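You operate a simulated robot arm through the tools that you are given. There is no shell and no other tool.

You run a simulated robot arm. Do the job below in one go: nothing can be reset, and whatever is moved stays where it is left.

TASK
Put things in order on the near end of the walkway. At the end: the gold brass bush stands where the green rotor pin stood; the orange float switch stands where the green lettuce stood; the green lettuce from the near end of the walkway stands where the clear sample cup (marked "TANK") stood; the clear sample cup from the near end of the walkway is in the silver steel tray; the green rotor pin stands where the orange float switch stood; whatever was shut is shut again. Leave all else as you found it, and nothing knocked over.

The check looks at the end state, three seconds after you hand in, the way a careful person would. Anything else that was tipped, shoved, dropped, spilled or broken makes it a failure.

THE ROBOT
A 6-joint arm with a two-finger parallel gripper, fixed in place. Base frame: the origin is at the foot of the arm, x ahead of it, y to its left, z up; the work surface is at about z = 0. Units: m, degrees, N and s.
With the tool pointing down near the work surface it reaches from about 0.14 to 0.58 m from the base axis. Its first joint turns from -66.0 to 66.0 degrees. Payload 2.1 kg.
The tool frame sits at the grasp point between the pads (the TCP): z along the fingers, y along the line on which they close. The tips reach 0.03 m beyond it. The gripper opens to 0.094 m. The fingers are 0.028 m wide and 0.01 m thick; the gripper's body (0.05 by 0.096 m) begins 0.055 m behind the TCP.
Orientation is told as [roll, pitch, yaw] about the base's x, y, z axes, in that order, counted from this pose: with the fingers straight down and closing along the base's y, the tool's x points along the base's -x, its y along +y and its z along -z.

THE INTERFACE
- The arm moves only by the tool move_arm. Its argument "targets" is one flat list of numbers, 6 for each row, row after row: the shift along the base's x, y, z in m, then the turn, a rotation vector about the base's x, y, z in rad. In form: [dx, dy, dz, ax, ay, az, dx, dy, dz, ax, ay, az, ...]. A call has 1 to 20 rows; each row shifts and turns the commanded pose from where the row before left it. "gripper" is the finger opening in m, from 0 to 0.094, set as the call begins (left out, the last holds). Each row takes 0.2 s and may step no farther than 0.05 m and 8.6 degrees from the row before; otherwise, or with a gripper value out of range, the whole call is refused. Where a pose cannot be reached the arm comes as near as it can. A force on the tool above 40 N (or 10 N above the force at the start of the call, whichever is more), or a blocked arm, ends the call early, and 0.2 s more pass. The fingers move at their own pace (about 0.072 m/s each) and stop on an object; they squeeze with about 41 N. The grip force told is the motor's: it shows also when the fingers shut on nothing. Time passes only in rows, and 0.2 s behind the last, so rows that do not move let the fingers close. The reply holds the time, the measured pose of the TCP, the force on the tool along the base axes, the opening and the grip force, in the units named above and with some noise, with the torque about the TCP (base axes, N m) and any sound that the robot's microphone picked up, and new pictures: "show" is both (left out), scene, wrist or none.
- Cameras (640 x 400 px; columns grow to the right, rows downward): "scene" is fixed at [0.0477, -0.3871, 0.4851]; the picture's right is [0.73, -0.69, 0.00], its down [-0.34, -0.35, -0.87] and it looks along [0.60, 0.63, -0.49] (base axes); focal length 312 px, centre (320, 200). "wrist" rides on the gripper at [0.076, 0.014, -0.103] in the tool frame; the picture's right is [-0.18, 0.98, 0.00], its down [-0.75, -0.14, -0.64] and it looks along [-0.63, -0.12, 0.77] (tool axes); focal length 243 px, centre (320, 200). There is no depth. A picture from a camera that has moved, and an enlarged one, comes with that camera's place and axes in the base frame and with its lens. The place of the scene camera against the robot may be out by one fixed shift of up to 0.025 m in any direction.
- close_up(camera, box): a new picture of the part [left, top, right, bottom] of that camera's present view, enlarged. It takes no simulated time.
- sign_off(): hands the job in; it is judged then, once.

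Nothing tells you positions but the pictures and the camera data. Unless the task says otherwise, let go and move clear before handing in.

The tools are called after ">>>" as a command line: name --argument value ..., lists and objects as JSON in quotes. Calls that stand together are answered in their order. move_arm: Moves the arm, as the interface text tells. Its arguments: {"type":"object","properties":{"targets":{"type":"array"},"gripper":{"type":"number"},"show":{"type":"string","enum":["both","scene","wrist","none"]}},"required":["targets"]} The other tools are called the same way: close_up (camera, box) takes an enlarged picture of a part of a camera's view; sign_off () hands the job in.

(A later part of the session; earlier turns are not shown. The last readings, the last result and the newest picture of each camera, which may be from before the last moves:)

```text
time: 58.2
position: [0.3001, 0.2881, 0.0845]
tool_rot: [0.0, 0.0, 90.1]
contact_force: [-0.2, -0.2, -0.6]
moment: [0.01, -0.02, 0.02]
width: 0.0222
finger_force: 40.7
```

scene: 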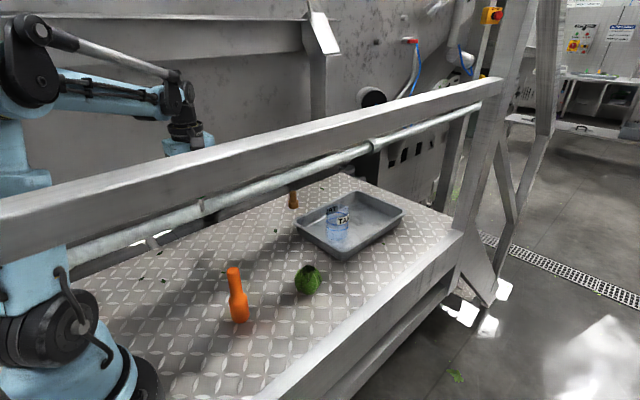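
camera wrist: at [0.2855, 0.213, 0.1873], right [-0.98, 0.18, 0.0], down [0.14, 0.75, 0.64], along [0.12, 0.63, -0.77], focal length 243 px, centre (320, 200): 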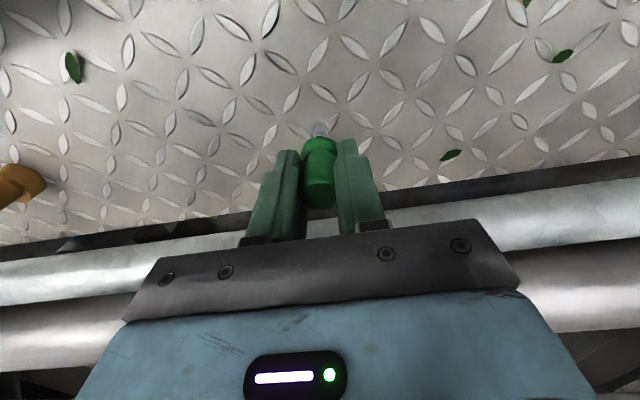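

>>> move_arm --targets '[0, 0, -0.0015, 0, 0, 0, 0, 0, 0, 0, 0, 0]' --show "none"

>>> move_arm --targets '[0, 0, -0.001, 0, 0, 0, 0, 0, 0, 0, 0, 0]' --show "none"

>>> move_arm --targets '[0, 0, -0.001, 0, 0, 0, 0, 0, 0, 0, 0, 0]' --show "none"

```text
time: 58.8
position: [0.3002, 0.2886, 0.0828]
tool_rot: [0.0, -0.2, 90.0]
contact_force: [0.7, -0.3, -1.2]
moment: [0.02, 0.0, 0.0]
width: 0.0226
finger_force: 40.8
```

```text
time: 59.4
position: [0.3, 0.2891, 0.0814]
tool_rot: [0.1, -0.1, 90.0]
contact_force: [-0.6, 0.2, -1.0]
moment: [-0.01, -0.01, 0.0]
width: 0.0224
finger_force: 40.7
```

```text
time: 60.0
position: [0.3008, 0.2882, 0.0811]
tool_rot: [0.1, -0.2, 90.0]
contact_force: [0.0, -0.4, -1.1]
moment: [0.01, 0.0, 0.01]
width: 0.0227
finger_force: 41.3
```

>>> move_arm --targets '[0, 0, -0.0008, 0, 0, 0, 0, 0, 0, 0, 0, 0]' --show "none"

>>> move_arm --targets '[0, 0, 0, 0, 0, 0]' --show "wrist"

```text
time: 60.6
position: [0.3001, 0.2881, 0.0793]
tool_rot: [0.1, 0.0, 90.0]
contact_force: [-1.7, -4.6, 29.7]
moment: [-0.27, 0.18, 0.01]
width: 0.0225
finger_force: 40.8
```

```text
time: 61.0
position: [0.3009, 0.2891, 0.0802]
tool_rot: [0.0, -0.1, 90.1]
contact_force: [-1.5, -4.3, 34.8]
moment: [-0.27, 0.15, 0.0]
width: 0.0225
finger_force: 41.4
camera wrist: at [0.2861, 0.213, 0.1812], right [-0.98, 0.18, 0.0], down [0.14, 0.75, 0.64], along [0.12, 0.63, -0.77], focal length 243 px, centre (320, 200)
```

wrist: 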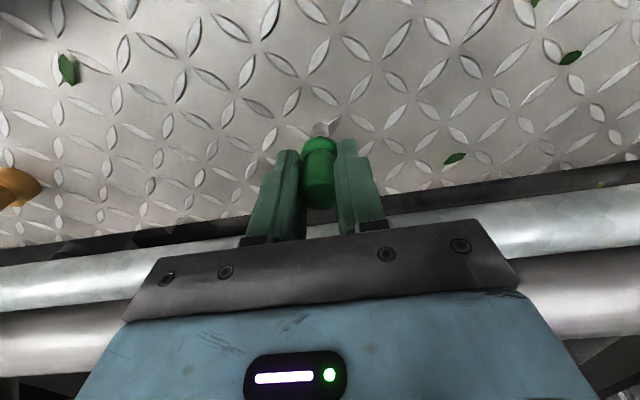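

Contact at z ≈ 0.080. I'll ease off until only a light load remains, then open.

>>> move_arm --targets '[0, 0, 0.0007, 0, 0, 0, 0, 0, 0, 0, 0, 0]' --show "none"

```text
time: 61.6
position: [0.2994, 0.2882, 0.0802]
tool_rot: [0.0, -0.1, 90.1]
contact_force: [2.4, -1.2, 7.0]
moment: [-0.14, -0.14, -0.05]
width: 0.0224
finger_force: 40.3
```

>>> move_arm --targets '[0, 0, 0.0001, 0, 0, 0, 0, 0, 0, 0, 0, 0]' --gripper 0.045 --show "both"

>>> close_up --camera "wrist" --box '[220, 80, 420, 220]'

>>> close_up --camera "scene" --box '[150, 170, 270, 290]'

```text
time: 62.2
position: [0.3001, 0.2892, 0.0796]
tool_rot: [0.1, -0.1, 90.0]
contact_force: [-0.2, -0.2, 0.4]
moment: [0.01, -0.03, 0.0]
width: 0.0451
finger_force: 0.1
camera wrist: at [0.2862, 0.2124, 0.1813], right [-0.98, 0.18, 0.0], down [0.14, 0.75, 0.64], along [0.12, 0.63, -0.77], focal length 243 px, centre (320, 200)
```

scene: 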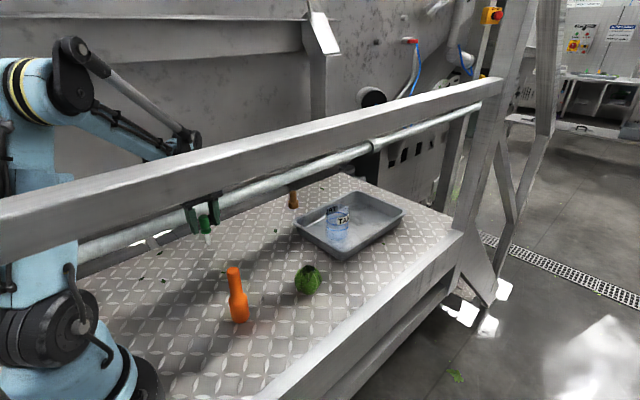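
wrist: 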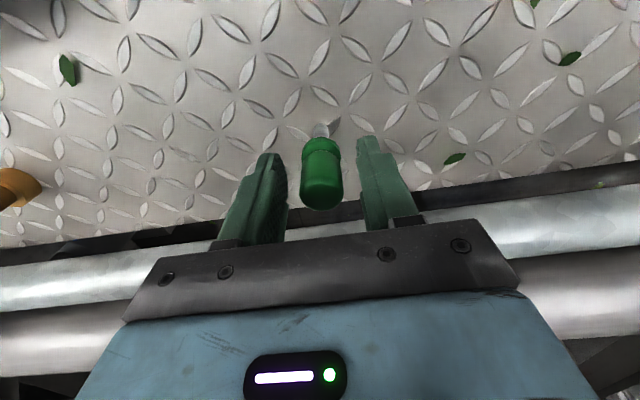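

```text
2.86 times, centred on (320, 150) of wrist
camera zoom: at [0.2862, 0.2124, 0.1813], right [-0.98, 0.18, 0.0], down [0.14, 0.75, 0.64], along [0.12, 0.63, -0.77], focal length 693 px, centre (320, 343)
```

zoom: 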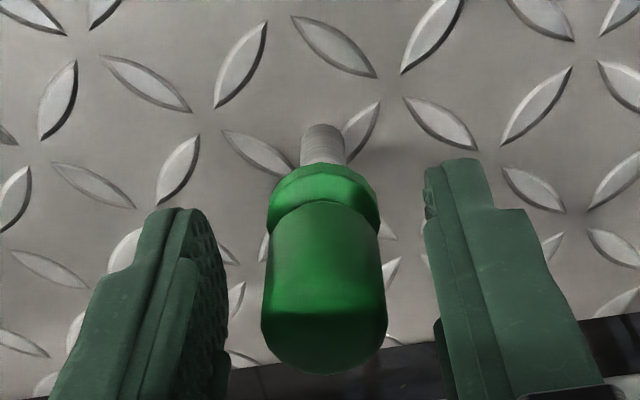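

```text
3.33 times, centred on (210, 230) of scene
camera zoom: at [0.0477, -0.3871, 0.4851], right [0.73, -0.69, 0.0], down [-0.34, -0.35, -0.87], along [0.6, 0.63, -0.49], focal length 1040 px, centre (687, 100)
```

zoom: 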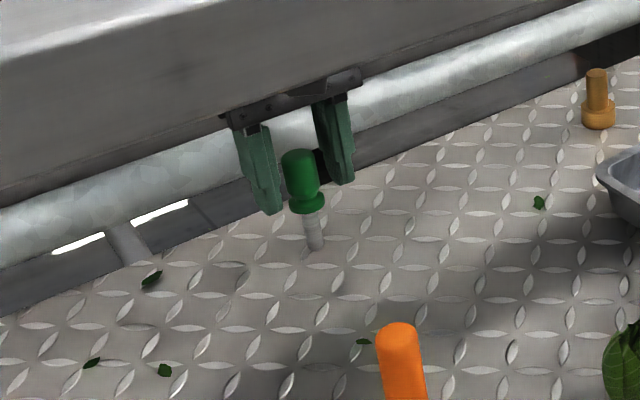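

The pin stands upright at about (0.300,0.290). I'll lift straight off it.

>>> move_arm --targets '[0, 0, 0.01, 0, 0, 0, 0, 0, 0.02, 0, 0, 0, 0, 0, 0.03, 0, 0, 0, 0, 0, 0.04, 0, 0, 0, 0, 0, 0.04, 0, 0, 0, 0, 0, 0.02, 0, 0, 0, 0, 0, 0, 0, 0, 0]' --show "both"

>>> close_up --camera "wrist" --box '[260, 40, 380, 115]'

```text
time: 63.8
position: [0.2996, 0.2853, 0.2407]
tool_rot: [0.0, -0.1, 89.9]
contact_force: [-0.4, -0.2, 0.2]
moment: [-0.02, -0.01, -0.06]
width: 0.0452
finger_force: 0.1
camera wrist: at [0.2855, 0.2101, 0.3417], right [-0.98, 0.18, 0.0], down [0.14, 0.75, 0.64], along [0.12, 0.63, -0.77], focal length 243 px, centre (320, 200)
```

scene: 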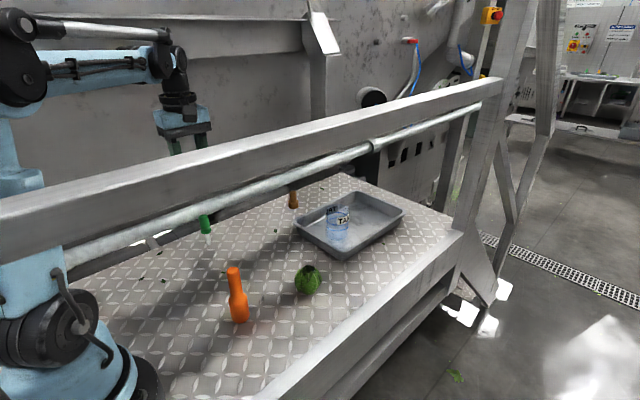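
wrist: 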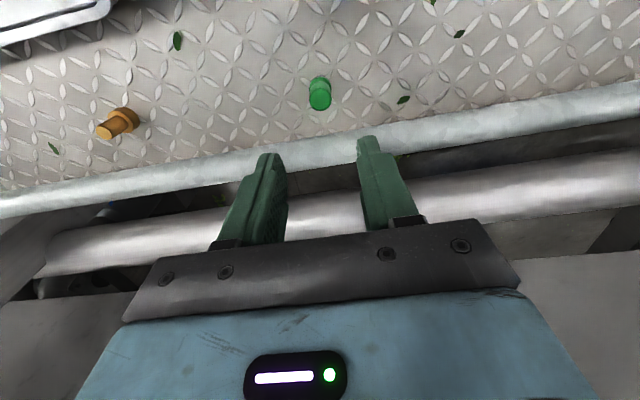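

```text
5.33 times, centred on (320, 78) of wrist
camera zoom: at [0.2855, 0.2101, 0.3417], right [-0.98, 0.18, 0.0], down [0.14, 0.75, 0.64], along [0.12, 0.63, -0.77], focal length 1294 px, centre (320, 853)
```

zoom: 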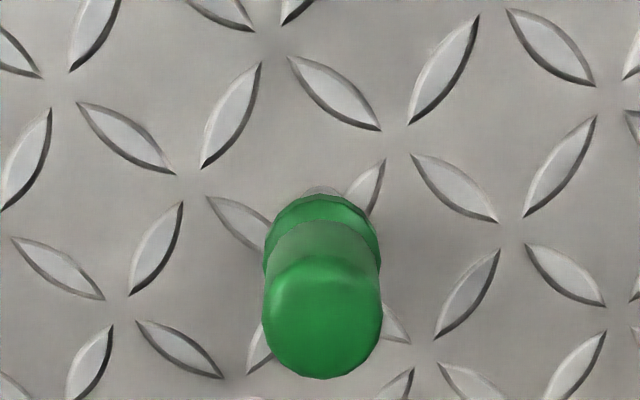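

The pin is upright at the float's old spot. The bush at (0.581,0.291) is too far for a straight-down grasp, so I'll tilt about 30° outward and grip its stem. Then I'll set it down in open space near (0.42,0.20) and regrasp it vertically, because a tilted tool at the pin's spot would hit the float. First I'll yaw and move, then tilt.

>>> move_arm --targets '[0.02, -0.0069, -0.005, 0, 0, -0.1381, 0.02, -0.0069, -0.005, 0, 0, -0.1381, 0.02, -0.0069, -0.005, 0, 0, -0.1381, 0.02, -0.0069, -0.005, 0, 0, -0.1381, 0.02, -0.0069, -0.005, 0, 0, -0.1381, 0.02, -0.0069, -0.005, 0, 0, -0.1381, 0.02, -0.0069, -0.005, 0, 0, -0.1381, 0.02, -0.0069, -0.005, 0, 0, -0.1381, 0, 0, 0, 0.0588, -0.1169, 0, 0, 0, 0, 0.0588, -0.1169, 0, 0, 0, 0, 0.0588, -0.1169, 0, 0, 0, 0, 0.0588, -0.1169, 0, 0, 0, 0, 0, 0, 0]' --show "both"

```text
time: 66.6
position: [0.4601, 0.2319, 0.1997]
tool_rot: [-0.1, -30.2, 26.7]
contact_force: [-0.1, -0.2, 0.9]
moment: [-0.02, 0.0, 0.01]
width: 0.045
finger_force: 0.0
camera wrist: at [0.3484, 0.1935, 0.2492], right [-0.3, 0.95, 0.09], down [0.36, 0.02, 0.93], along [0.88, 0.31, -0.35], focal length 243 px, centre (320, 200)
```

scene: 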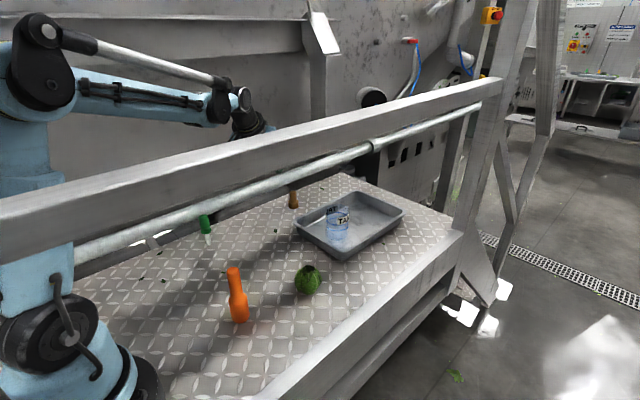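
wrist: 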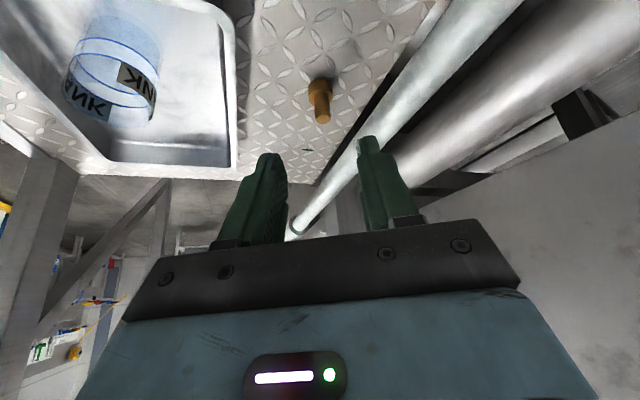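

>>> close_up --camera "wrist" --box '[260, 60, 380, 135]'

```text
5.33 times, centred on (320, 98) of wrist
camera zoom: at [0.3484, 0.1935, 0.2492], right [-0.3, 0.95, 0.09], down [0.36, 0.02, 0.93], along [0.88, 0.31, -0.35], focal length 1294 px, centre (320, 747)
```

zoom: 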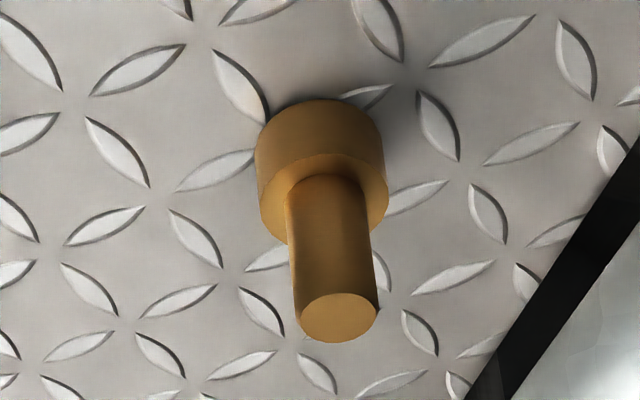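

The bush is at about (0.577,0.290), flange 30 mm across and stem 20 mm. I'll move above it with the tilt kept.

>>> move_arm --targets '[0.028, 0.014, -0.02, 0, 0, 0, 0.028, 0.014, -0.02, 0, 0, 0, 0.028, 0.014, -0.02, 0, 0, 0, 0.028, 0.014, -0.015, 0, 0, 0, 0, 0, 0, 0, 0, 0]' --show "both"

>>> close_up --camera "wrist" --box '[220, 80, 420, 220]'

```text
time: 67.8
position: [0.5742, 0.2907, 0.1223]
tool_rot: [-0.1, -30.1, 26.7]
contact_force: [1.0, -0.8, -0.5]
moment: [-0.02, 0.0, 0.01]
width: 0.045
finger_force: 0.0
camera wrist: at [0.4626, 0.2497, 0.172], right [-0.3, 0.95, 0.09], down [0.36, 0.02, 0.93], along [0.88, 0.31, -0.35], focal length 243 px, centre (320, 200)
```

scene: 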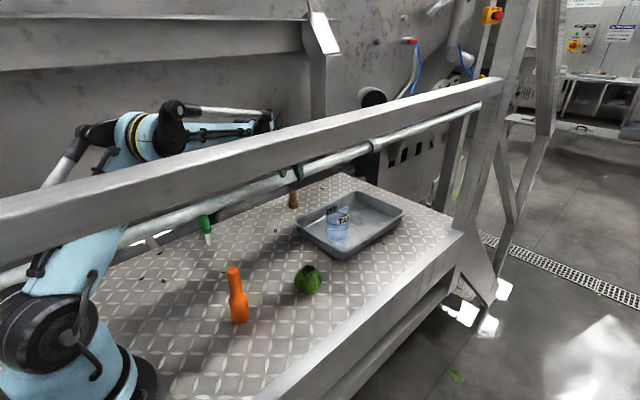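
wrist: 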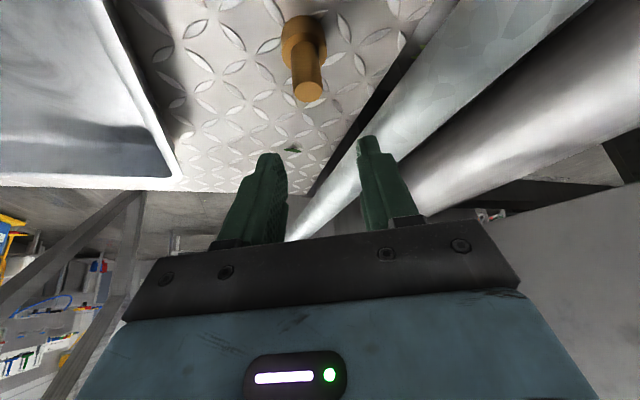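

```text
2.86 times, centred on (320, 150) of wrist
camera zoom: at [0.4626, 0.2497, 0.172], right [-0.3, 0.95, 0.09], down [0.36, 0.02, 0.93], along [0.88, 0.31, -0.35], focal length 693 px, centre (320, 343)
```

zoom: 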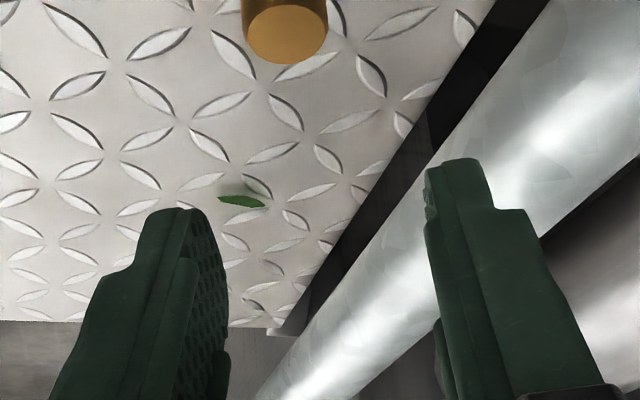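

>>> close_up --camera "wrist" --box '[240, 0, 380, 110]'

```text
3.64 times, centred on (310, 55) of wrist
camera zoom: at [0.4626, 0.2497, 0.172], right [-0.3, 0.95, 0.09], down [0.36, 0.02, 0.93], along [0.88, 0.31, -0.35], focal length 882 px, centre (356, 727)
```

zoom: 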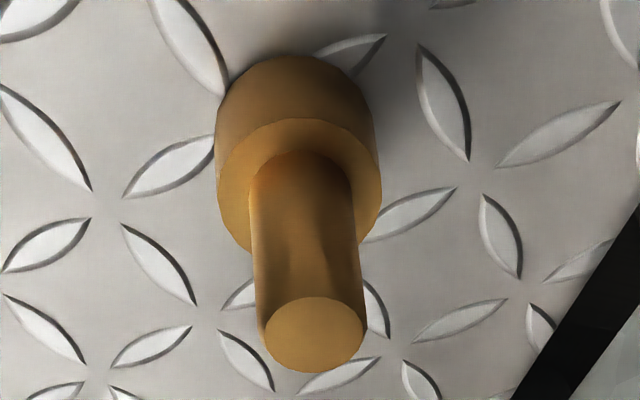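

The bush axis is (0.576,0.289), height about 53 mm. I'll correct slightly and descend partway.

>>> move_arm --targets '[-0.0025, -0.004, -0.01, 0, 0, 0, 0, 0, -0.02, 0, 0, 0, 0, 0, 0, 0, 0, 0]' --show "wrist"

>>> close_up --camera "wrist" --box '[220, 20, 420, 160]'

```text
time: 68.6
position: [0.57, 0.2868, 0.0931]
tool_rot: [-0.1, -30.1, 26.7]
contact_force: [0.2, -0.6, -1.2]
moment: [0.02, -0.04, 0.0]
width: 0.0452
finger_force: 0.0
camera wrist: at [0.4583, 0.2458, 0.1423], right [-0.3, 0.95, 0.09], down [0.36, 0.02, 0.93], along [0.88, 0.31, -0.35], focal length 243 px, centre (320, 200)
```

wrist: 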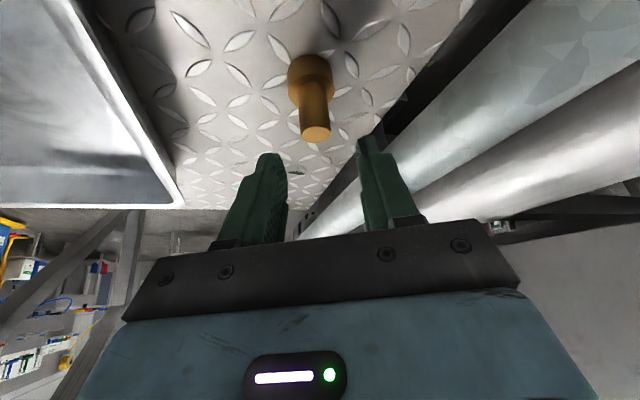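

```text
2.86 times, centred on (320, 90) of wrist
camera zoom: at [0.4583, 0.2458, 0.1423], right [-0.3, 0.95, 0.09], down [0.36, 0.02, 0.93], along [0.88, 0.31, -0.35], focal length 693 px, centre (320, 514)
```

zoom: 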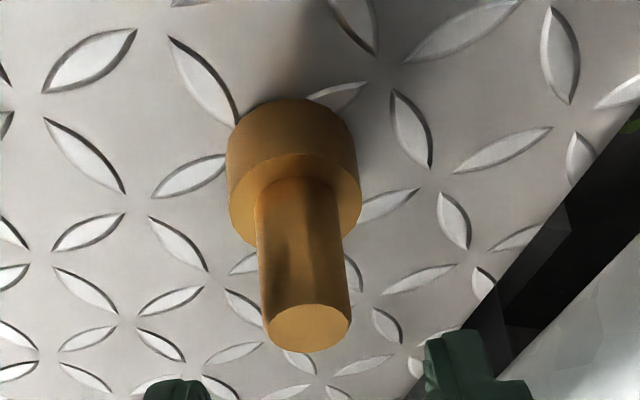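

The stem is centred between the fingers. I'll descend the last 36 mm.

>>> move_arm --targets '[0, 0, -0.015, 0, 0, 0, 0, 0, -0.013, 0, 0, 0, 0, 0, -0.008, 0, 0, 0, 0, 0, 0, 0, 0, 0]' --show "both"

>>> close_up --camera "wrist" --box '[220, 60, 420, 200]'

>>> close_up --camera "scene" --box '[250, 140, 370, 230]'

```text
time: 69.6
position: [0.5698, 0.2843, 0.0592]
tool_rot: [0.0, -30.0, 26.7]
contact_force: [0.4, -0.1, 0.4]
moment: [0.02, 0.0, -0.04]
width: 0.0451
finger_force: 0.0
camera wrist: at [0.4591, 0.2458, 0.1085], right [-0.3, 0.95, 0.09], down [0.36, 0.02, 0.93], along [0.88, 0.31, -0.35], focal length 243 px, centre (320, 200)
```

scene: 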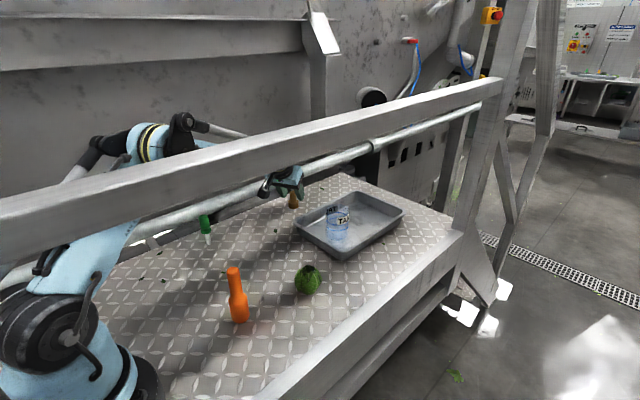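
wrist: 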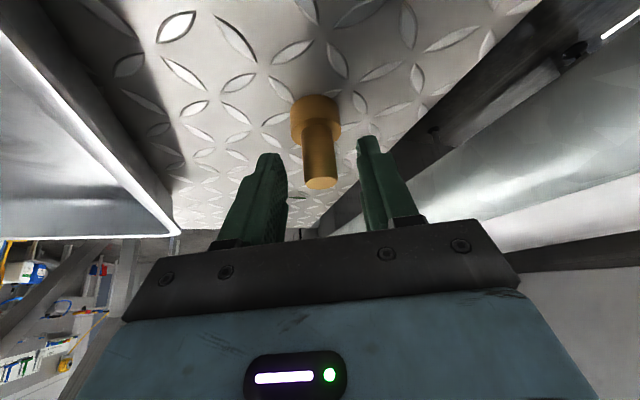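

```text
2.86 times, centred on (320, 130) of wrist
camera zoom: at [0.4591, 0.2458, 0.1085], right [-0.3, 0.95, 0.09], down [0.36, 0.02, 0.93], along [0.88, 0.31, -0.35], focal length 693 px, centre (320, 400)
```

zoom: 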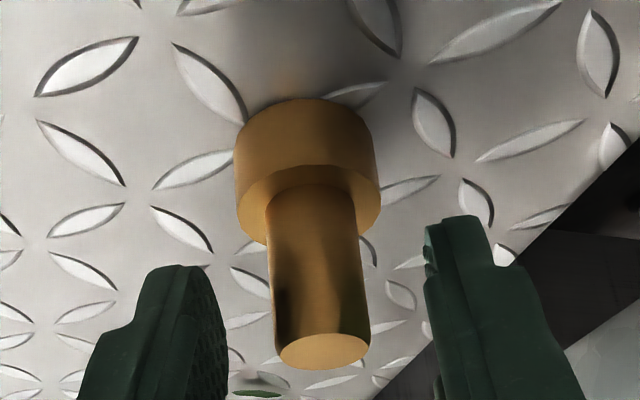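

```text
4.44 times, centred on (310, 185) of scene
camera zoom: at [0.0477, -0.3871, 0.4851], right [0.73, -0.69, 0.0], down [-0.34, -0.35, -0.87], along [0.6, 0.63, -0.49], focal length 1387 px, centre (364, 267)
```

zoom: 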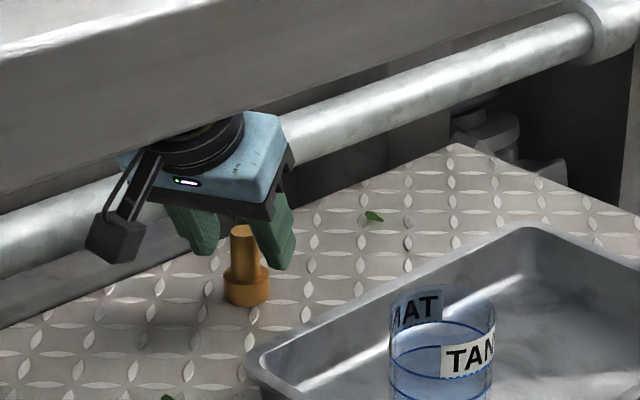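

The stem is between the pads, tips clear of the flange. I'll close on it.

>>> move_arm --targets '[0, 0, -0.002, 0, 0, 0, 0, 0, 0, 0, 0, 0]' --show "none"

>>> move_arm --targets '[0, 0, 0, 0, 0, 0, 0, 0, 0, 0, 0, 0, 0, 0, 0, 0, 0, 0]' --gripper 0.012 --show "both"

>>> close_up --camera "wrist" --box '[220, 60, 420, 200]'

```text
time: 70.2
position: [0.5698, 0.285, 0.0566]
tool_rot: [0.0, -30.1, 26.6]
contact_force: [0.2, 0.1, 0.0]
moment: [0.03, 0.0, 0.0]
width: 0.0448
finger_force: 0.1
```

```text
time: 71.0
position: [0.5708, 0.2847, 0.057]
tool_rot: [0.0, -30.1, 26.7]
contact_force: [-0.6, -0.9, 0.1]
moment: [0.01, 0.0, -0.01]
width: 0.0184
finger_force: 40.9
camera wrist: at [0.4588, 0.2452, 0.1065], right [-0.3, 0.95, 0.09], down [0.36, 0.02, 0.93], along [0.88, 0.31, -0.35], focal length 243 px, centre (320, 200)
```

scene: 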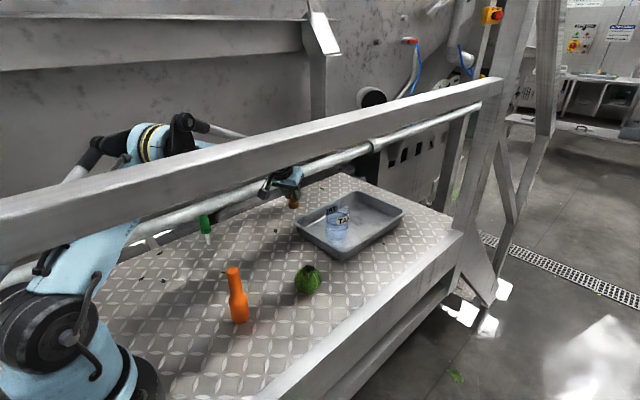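
wrist: 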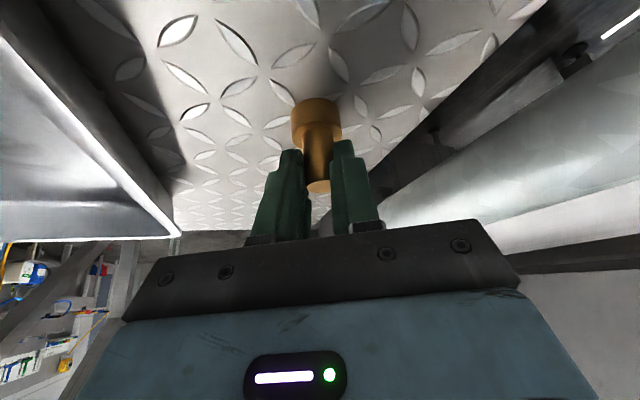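

```text
2.86 times, centred on (320, 130) of wrist
camera zoom: at [0.4588, 0.2452, 0.1065], right [-0.3, 0.95, 0.09], down [0.36, 0.02, 0.93], along [0.88, 0.31, -0.35], focal length 693 px, centre (320, 400)
```

zoom: 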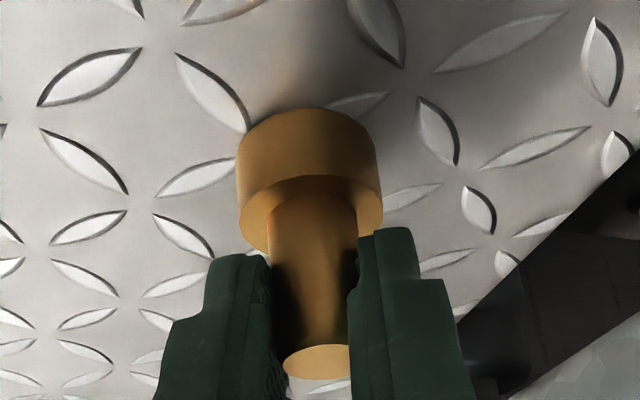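

The bush stem is gripped (18.4 mm). I'll lift slowly and check that the grip holds.

>>> move_arm --targets '[0, 0, 0.01, 0, 0, 0, 0, 0, 0.015, 0, 0, 0, 0, 0, 0.015, 0, 0, 0, 0, 0, 0.02, 0, 0, 0, 0, 0, 0, 0, 0, 0]' --show "both"

>>> close_up --camera "wrist" --box '[220, 60, 420, 200]'

```text
time: 72.2
position: [0.5708, 0.2865, 0.1176]
tool_rot: [0.0, -30.1, 26.6]
contact_force: [-0.2, 0.3, 0.3]
moment: [-0.04, -0.01, 0.02]
width: 0.0181
finger_force: 41.2
camera wrist: at [0.4586, 0.2473, 0.1663], right [-0.3, 0.95, 0.09], down [0.36, 0.02, 0.93], along [0.88, 0.31, -0.35], focal length 243 px, centre (320, 200)
```

scene: 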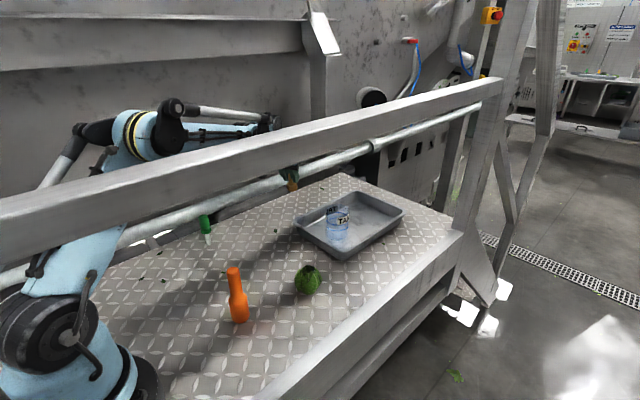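
wrist: 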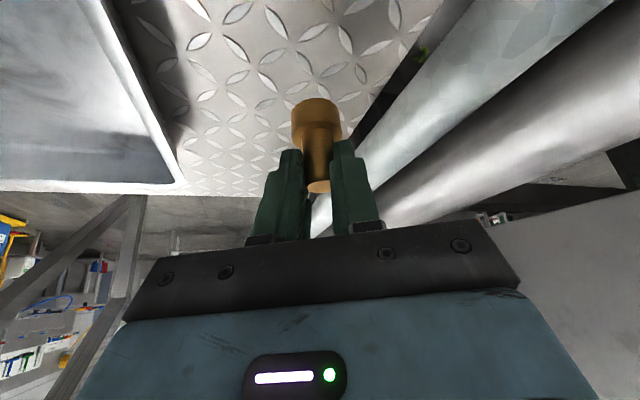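

```text
2.86 times, centred on (320, 130) of wrist
camera zoom: at [0.4586, 0.2473, 0.1663], right [-0.3, 0.95, 0.09], down [0.36, 0.02, 0.93], along [0.88, 0.31, -0.35], focal length 693 px, centre (320, 400)
```

zoom: 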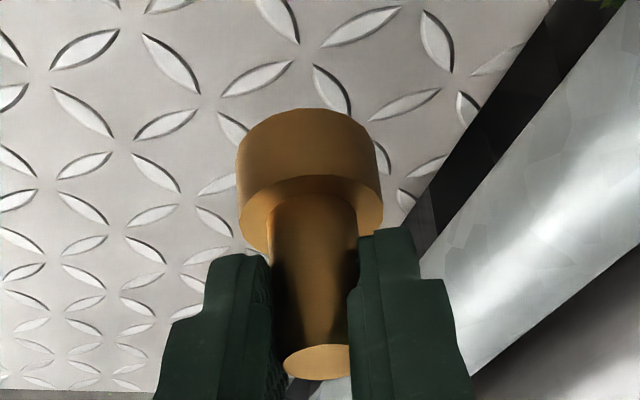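

The bush is held firmly and upright. I'll carry it to open space near (0.42,0.20).

>>> move_arm --targets '[-0.013, -0.0075, 0, 0, 0, 0, -0.026, -0.015, 0, 0, 0, 0, -0.03, -0.017, 0, 0, 0, 0, -0.03, -0.017, 0, 0, 0, 0, -0.03, -0.017, 0, 0, 0, 0, -0.018, -0.011, 0, 0, 0, 0, -0.01, -0.005, 0, 0, 0, 0, 0, 0, -0.015, 0, 0, 0, 0, 0, -0.02, 0, 0, 0, 0, 0, -0.013, 0, 0, 0, 0, 0, -0.005, 0, 0, 0, 0, 0, 0, 0, 0, 0]' --show "both"

```text
time: 74.8
position: [0.4133, 0.1958, 0.0657]
tool_rot: [0.0, -30.1, 26.7]
contact_force: [0.0, 0.4, -1.6]
moment: [0.01, 0.01, 0.0]
width: 0.0184
finger_force: 41.1
camera wrist: at [0.3023, 0.1574, 0.1143], right [-0.3, 0.95, 0.09], down [0.36, 0.02, 0.93], along [0.88, 0.31, -0.35], focal length 243 px, centre (320, 200)
```

scene: 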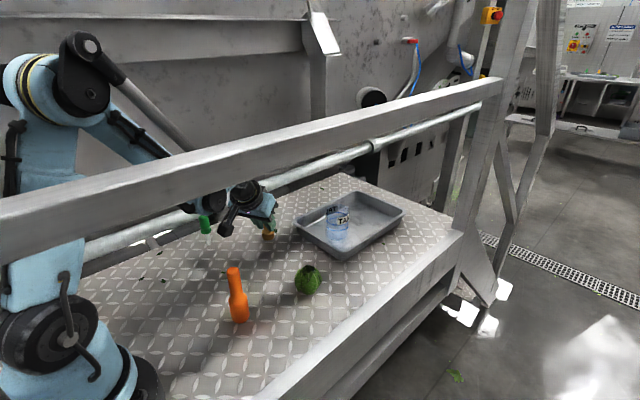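
wrist: 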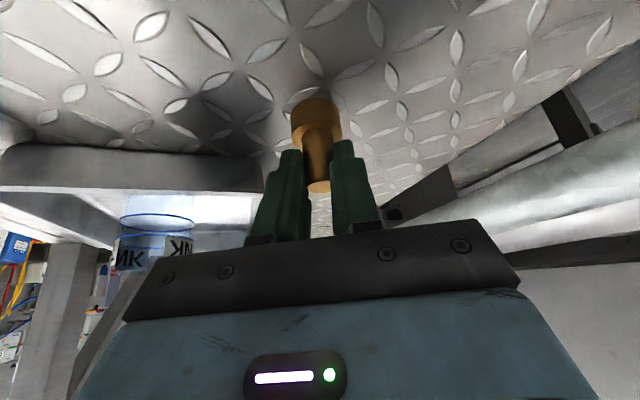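

Base about 9 mm above the floor. I'll step down to contact.

>>> move_arm --targets '[0, 0, -0.003, 0, 0, 0, 0, 0, -0.002, 0, 0, 0, 0, 0, 0, 0, 0, 0]' --show "none"

>>> move_arm --targets '[0, 0, -0.0015, 0, 0, 0, 0, 0, 0, 0, 0, 0]' --show "none"

>>> move_arm --targets '[0, 0, -0.001, 0, 0, 0, 0, 0, 0, 0, 0, 0]' --show "none"

```text
time: 75.6
position: [0.4127, 0.1967, 0.0597]
tool_rot: [0.1, -30.1, 26.7]
contact_force: [0.0, -1.2, -0.4]
moment: [0.03, 0.04, 0.0]
width: 0.018
finger_force: 41.3
```

```text
time: 76.2
position: [0.413, 0.1972, 0.0588]
tool_rot: [0.0, -30.1, 26.7]
contact_force: [-0.8, -0.2, -2.0]
moment: [0.03, 0.01, -0.02]
width: 0.0185
finger_force: 41.2
```

```text
time: 76.8
position: [0.4127, 0.1953, 0.0587]
tool_rot: [0.0, -30.1, 26.7]
contact_force: [-1.0, -0.1, -0.6]
moment: [0.02, -0.02, 0.01]
width: 0.0181
finger_force: 41.2
```

>>> move_arm --targets '[0, 0, -0.001, 0, 0, 0, 0, 0, 0, 0, 0, 0]' --show "none"

>>> move_arm --targets '[0, 0, -0.0007, 0, 0, 0, 0, 0, 0, 0, 0, 0]' --show "none"

```text
time: 77.4
position: [0.4116, 0.1958, 0.0581]
tool_rot: [0.0, -30.1, 26.7]
contact_force: [-3.1, -3.4, 13.8]
moment: [-0.1, 0.01, -0.04]
width: 0.0181
finger_force: 40.9
```

```text
time: 78.0
position: [0.4115, 0.196, 0.0567]
tool_rot: [0.0, -30.2, 26.7]
contact_force: [-3.8, -7.6, 31.3]
moment: [-0.19, -0.14, -0.11]
width: 0.0182
finger_force: 40.9
```

In contact. I'll ease off and open.

>>> move_arm --targets '[0, 0, 0.001, 0, 0, 0, 0, 0, 0, 0, 0, 0]' --show "none"

>>> move_arm --targets '[0, 0, 0, 0, 0, 0, 0, 0, 0, 0, 0, 0]' --gripper 0.045 --show "both"

>>> close_up --camera "wrist" --box '[220, 60, 420, 200]'

```text
time: 78.6
position: [0.4109, 0.1966, 0.0549]
tool_rot: [0.0, -30.0, 26.8]
contact_force: [1.1, -0.4, 3.7]
moment: [0.08, -0.2, -0.01]
width: 0.0182
finger_force: 41.1
```

```text
time: 79.2
position: [0.4112, 0.1972, 0.056]
tool_rot: [0.0, -30.2, 26.7]
contact_force: [-0.4, 0.2, 0.2]
moment: [-0.02, -0.01, 0.05]
width: 0.0448
finger_force: 0.0
camera wrist: at [0.3002, 0.1568, 0.1063], right [-0.3, 0.95, 0.09], down [0.36, 0.02, 0.93], along [0.88, 0.31, -0.35], focal length 243 px, centre (320, 200)
```

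scene: 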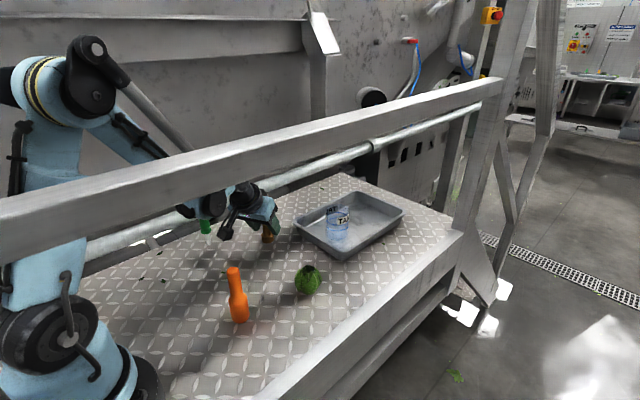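
wrist: 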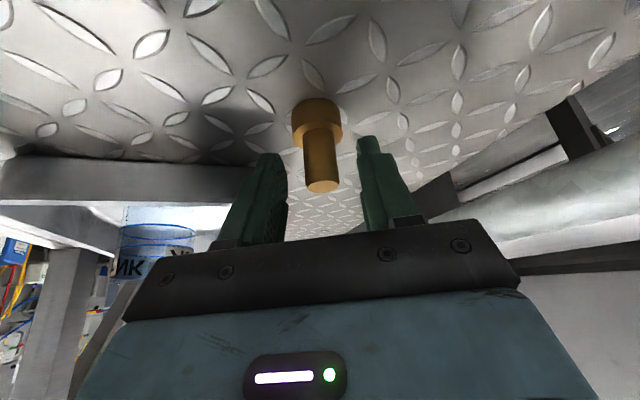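

```text
2.86 times, centred on (320, 130) of wrist
camera zoom: at [0.3002, 0.1568, 0.1063], right [-0.3, 0.95, 0.09], down [0.36, 0.02, 0.93], along [0.88, 0.31, -0.35], focal length 693 px, centre (320, 400)
```

zoom: 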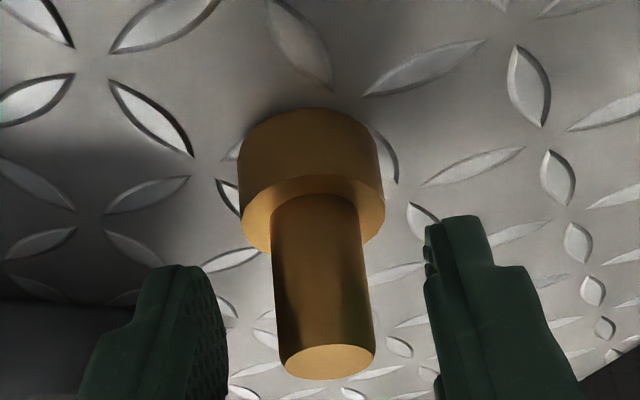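

The bush stands in the open spot. I'll lift off, straighten the tool and turn back to yaw 0.

>>> move_arm --targets '[0, 0, 0.01, 0, 0, 0, 0, 0, 0.02, 0, 0, 0, 0, 0, 0.035, 0, 0, 0, 0, 0, 0.04, 0, 0, 0, 0, 0, 0.04, 0, 0, 0, 0, 0, 0, -0.0588, 0.1169, 0, 0, 0, 0, -0.0588, 0.1169, 0, 0, 0, 0, -0.0588, 0.1169, 0, 0, 0, 0, -0.0588, 0.1169, 0, 0, 0, 0, 0, 0, -0.1165, 0, 0, 0, 0, 0, -0.1165, 0, 0, 0, 0, 0, -0.1165, 0, 0, 0, 0, 0, -0.1165, 0, 0, 0, 0, 0, 0]' --show "both"

>>> close_up --camera "wrist" --box '[260, 40, 400, 130]'

```text
time: 82.2
position: [0.4141, 0.1936, 0.2011]
tool_rot: [0.1, -0.1, -0.1]
contact_force: [-1.0, -0.5, 0.5]
moment: [0.0, 0.01, -0.01]
width: 0.0447
finger_force: 0.0
camera wrist: at [0.3364, 0.21, 0.3022], right [0.19, 0.98, 0.0], down [0.75, -0.14, 0.64], along [0.63, -0.12, -0.77], focal length 243 px, centre (320, 200)
```

scene: 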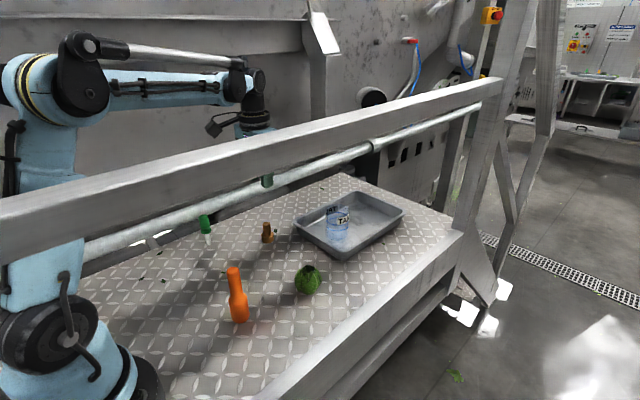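
wrist: 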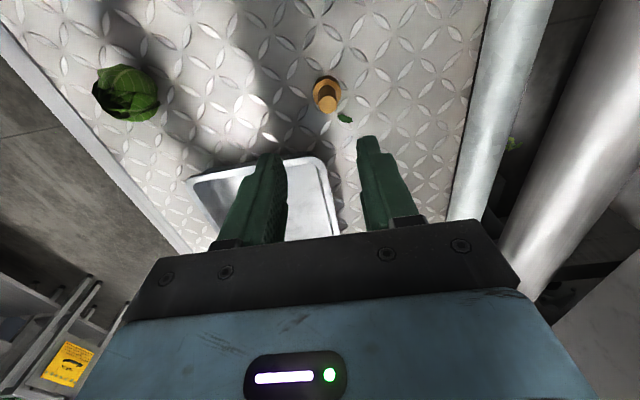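

```text
4.44 times, centred on (330, 85) of wrist
camera zoom: at [0.3364, 0.21, 0.3022], right [0.19, 0.98, 0.0], down [0.75, -0.14, 0.64], along [0.63, -0.12, -0.77], focal length 1078 px, centre (276, 711)
```

zoom: 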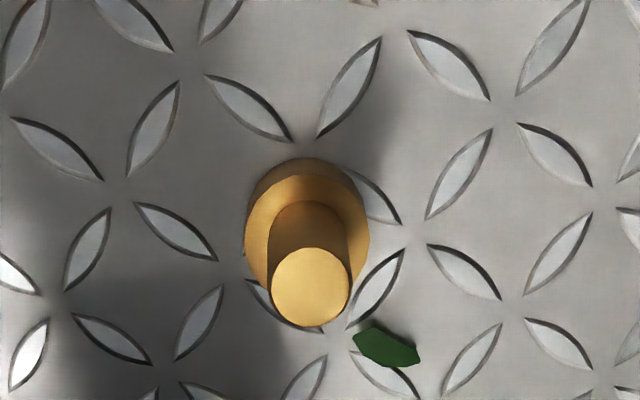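

The bush reads (0.418,0.2025), upright. I'll align and descend partway.

>>> move_arm --targets '[0.004, 0.008, -0.03, 0, 0, 0, 0, 0, -0.035, 0, 0, 0, 0, 0, -0.035, 0, 0, 0, 0, 0, 0, 0, 0, 0]' --show "wrist"

>>> close_up --camera "wrist" --box '[220, 60, 420, 200]'

```text
time: 83.2
position: [0.4146, 0.2028, 0.0997]
tool_rot: [0.1, -0.1, 0.1]
contact_force: [0.4, 0.3, -0.1]
moment: [0.02, -0.01, 0.04]
width: 0.0451
finger_force: 0.1
camera wrist: at [0.3376, 0.2181, 0.2008], right [0.18, 0.98, 0.0], down [0.75, -0.14, 0.64], along [0.63, -0.12, -0.77], focal length 243 px, centre (320, 200)
```

wrist: 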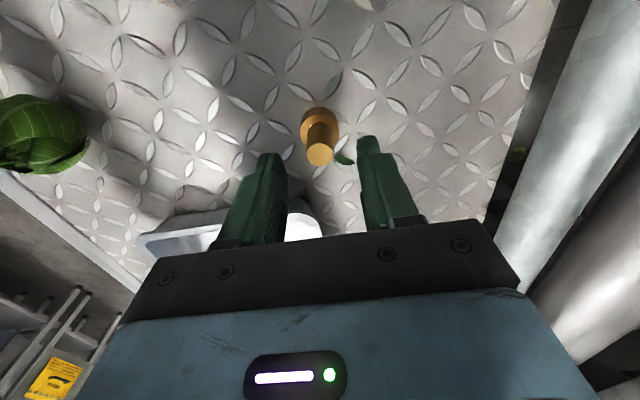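

```text
2.86 times, centred on (320, 130) of wrist
camera zoom: at [0.3376, 0.2181, 0.2008], right [0.18, 0.98, 0.0], down [0.75, -0.14, 0.64], along [0.63, -0.12, -0.77], focal length 693 px, centre (320, 400)
```

zoom: 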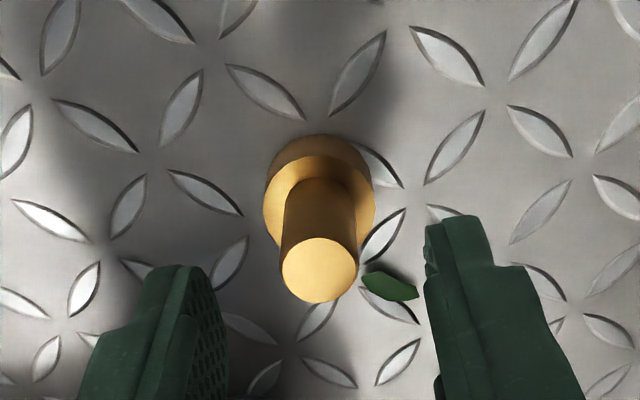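

Aligned in y; I'll shift 3.5 mm in x and descend to z ≈ 0.054, tips above the flange.

>>> move_arm --targets '[0.0035, 0, -0.02, 0, 0, 0, 0, 0, -0.016, 0, 0, 0, 0, 0, -0.009, 0, 0, 0, 0, 0, 0, 0, 0, 0]' --show "wrist"

>>> close_up --camera "wrist" --box '[220, 80, 420, 220]'

```text
time: 84.2
position: [0.4193, 0.2032, 0.0562]
tool_rot: [-0.1, -0.2, -0.2]
contact_force: [0.7, -0.2, -0.4]
moment: [0.01, -0.03, 0.01]
width: 0.045
finger_force: 0.1
camera wrist: at [0.3435, 0.2182, 0.1574], right [0.18, 0.98, 0.0], down [0.75, -0.14, 0.64], along [0.63, -0.12, -0.77], focal length 243 px, centre (320, 200)
```

wrist: 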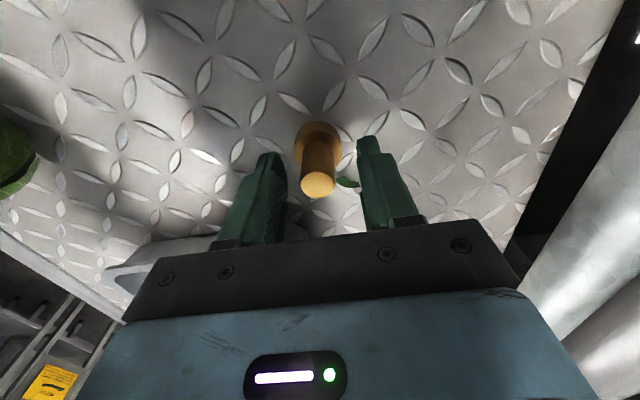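

```text
2.86 times, centred on (320, 150) of wrist
camera zoom: at [0.3435, 0.2182, 0.1574], right [0.18, 0.98, 0.0], down [0.75, -0.14, 0.64], along [0.63, -0.12, -0.77], focal length 693 px, centre (320, 343)
```

zoom: 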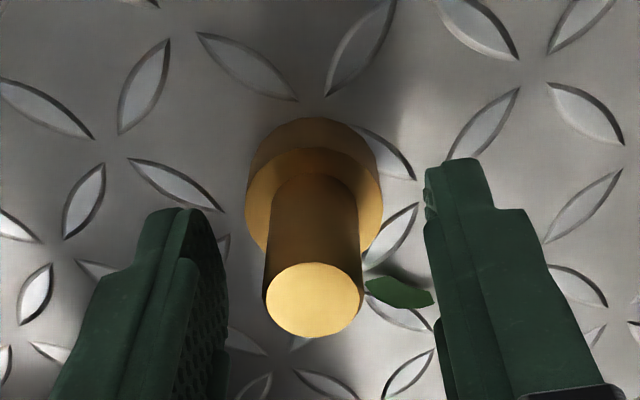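

Well centred. I'll close on the stem.

>>> move_arm --targets '[0, 0, 0, 0, 0, 0, 0, 0, 0, 0, 0, 0, 0, 0, 0, 0, 0, 0]' --gripper 0.012 --show "none"

>>> move_arm --targets '[0, 0, 0.01, 0, 0, 0, 0, 0, 0.02, 0, 0, 0, 0, 0, 0.03, 0, 0, 0, 0, 0, 0.03, 0, 0, 0, 0, 0, 0.015, 0, 0, 0, 0, 0, 0, 0, 0, 0]' --show "both"

>>> close_up --camera "wrist" --box '[220, 80, 420, 220]'

```text
time: 85.0
position: [0.4196, 0.2045, 0.058]
tool_rot: [-0.1, 0.0, 0.1]
contact_force: [-0.5, 0.1, -0.3]
moment: [0.0, -0.04, 0.03]
width: 0.0185
finger_force: 41.1
```

```text
time: 86.4
position: [0.4205, 0.2036, 0.1615]
tool_rot: [0.0, -0.1, -0.1]
contact_force: [0.1, 0.4, -0.9]
moment: [-0.02, 0.03, -0.01]
width: 0.0184
finger_force: 41.0
camera wrist: at [0.3444, 0.2188, 0.2629], right [0.18, 0.98, 0.0], down [0.75, -0.14, 0.64], along [0.63, -0.12, -0.77], focal length 243 px, centre (320, 200)
```

scene: 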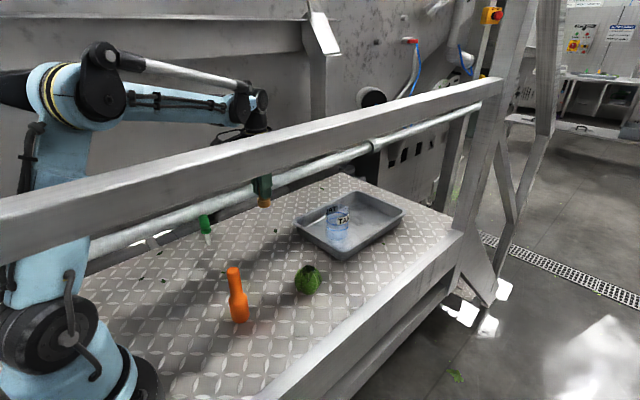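
wrist: 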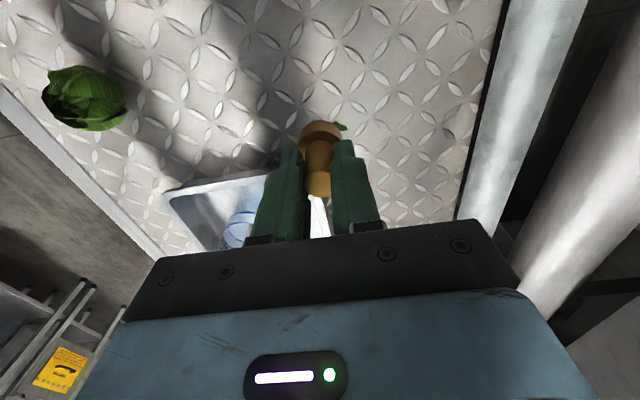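

```text
2.86 times, centred on (320, 150) of wrist
camera zoom: at [0.3444, 0.2188, 0.2629], right [0.18, 0.98, 0.0], down [0.75, -0.14, 0.64], along [0.63, -0.12, -0.77], focal length 693 px, centre (320, 343)
```

zoom: 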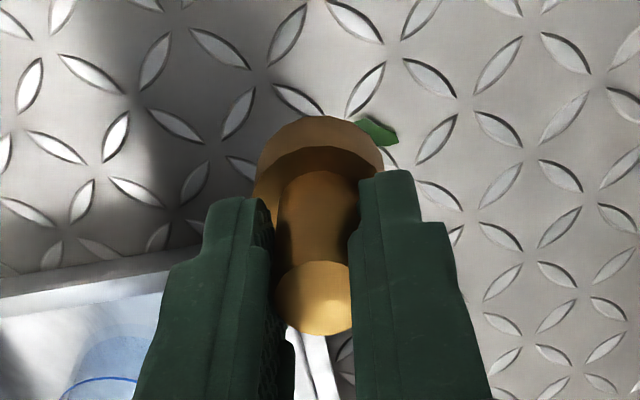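

The bush is held upright. I'll carry it to the pin's old spot (0.339,0.089) at height.

>>> move_arm --targets '[-0.008, -0.0115, 0, 0, 0, 0, -0.016, -0.023, 0, 0, 0, 0, -0.018, -0.0255, 0, 0, 0, 0, -0.018, -0.0255, 0, 0, 0, 0, -0.0125, -0.018, 0, 0, 0, 0, -0.008, -0.0111, 0, 0, 0, 0, 0, 0, -0.02, 0, 0, 0, 0, 0, -0.03, 0, 0, 0, 0, 0, -0.02, 0, 0, 0, 0, 0, 0, 0, 0, 0]' --show "both"

>>> move_arm --targets '[0, 0, 0, 0, 0, 0]' --show "none"

```text
time: 88.6
position: [0.3399, 0.0885, 0.0915]
tool_rot: [0.0, -0.1, 0.0]
contact_force: [0.2, 0.7, -0.9]
moment: [0.0, -0.01, 0.01]
width: 0.0185
finger_force: 40.9
camera wrist: at [0.2634, 0.1032, 0.193], right [0.18, 0.98, 0.0], down [0.75, -0.14, 0.64], along [0.63, -0.12, -0.77], focal length 243 px, centre (320, 200)
```

scene: 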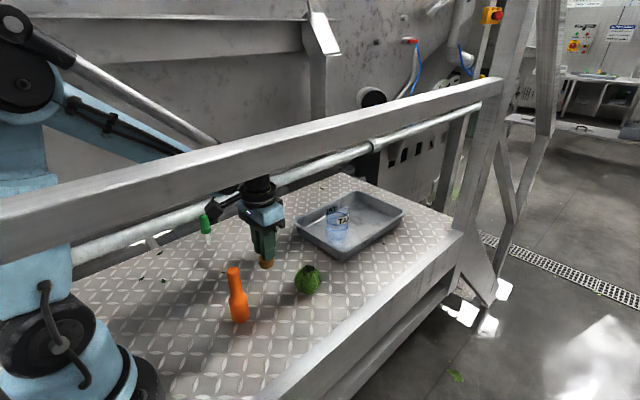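
wrist: 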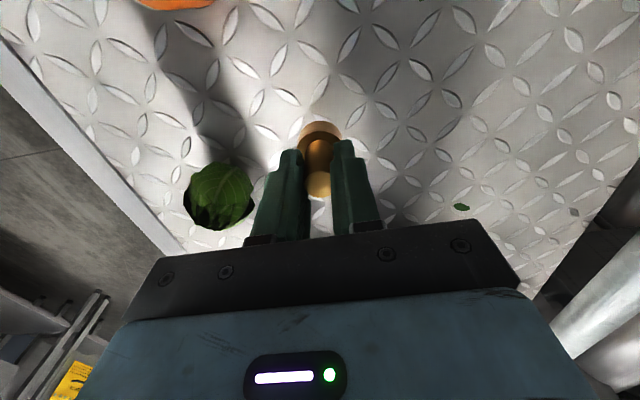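

```text
time: 89.0
position: [0.3401, 0.0887, 0.0929]
tool_rot: [0.0, -0.2, 0.0]
contact_force: [-0.4, -0.1, 0.2]
moment: [0.01, -0.04, 0.0]
width: 0.0186
finger_force: 41.3
```

On target at (0.340,0.089). I'll lower towards contact at z ≈ 0.057.

>>> move_arm --targets '[0, 0, -0.015, 0, 0, 0, 0, 0, -0.01, 0, 0, 0, 0, 0, -0.005, 0, 0, 0, 0, 0, 0, 0, 0, 0]' --show "none"

>>> move_arm --targets '[0, 0, -0.002, 0, 0, 0, 0, 0, 0, 0, 0, 0]' --show "none"

>>> move_arm --targets '[0, 0, -0.001, 0, 0, 0, 0, 0, 0, 0, 0, 0]' --show "none"

```text
time: 90.0
position: [0.3409, 0.0892, 0.062]
tool_rot: [0.0, -0.1, 0.0]
contact_force: [-0.2, -0.6, -1.4]
moment: [0.02, -0.02, 0.0]
width: 0.0186
finger_force: 40.9
```

```text
time: 90.6
position: [0.3401, 0.0895, 0.0606]
tool_rot: [0.0, -0.1, -0.1]
contact_force: [-0.3, -1.4, 0.0]
moment: [-0.01, 0.0, -0.01]
width: 0.0185
finger_force: 41.0
```

```text
time: 91.2
position: [0.3406, 0.089, 0.0583]
tool_rot: [0.1, 0.0, 0.0]
contact_force: [0.4, 0.1, -0.9]
moment: [0.02, 0.0, -0.01]
width: 0.0184
finger_force: 41.2
```

>>> move_arm --targets '[0, 0, -0.001, 0, 0, 0, 0, 0, 0, 0, 0, 0]' --show "none"

>>> move_arm --targets '[0, 0, -0.0008, 0, 0, 0, 0, 0, 0, 0, 0, 0]' --show "none"

```text
time: 91.8
position: [0.3399, 0.0904, 0.0588]
tool_rot: [0.1, -0.1, 0.0]
contact_force: [-0.3, 0.0, -0.7]
moment: [0.01, -0.01, 0.01]
width: 0.0184
finger_force: 41.4
```

```text
time: 92.4
position: [0.3411, 0.0891, 0.0567]
tool_rot: [0.0, 0.0, 0.0]
contact_force: [-0.2, 0.1, -1.0]
moment: [-0.01, 0.03, 0.01]
width: 0.0185
finger_force: 41.1
```

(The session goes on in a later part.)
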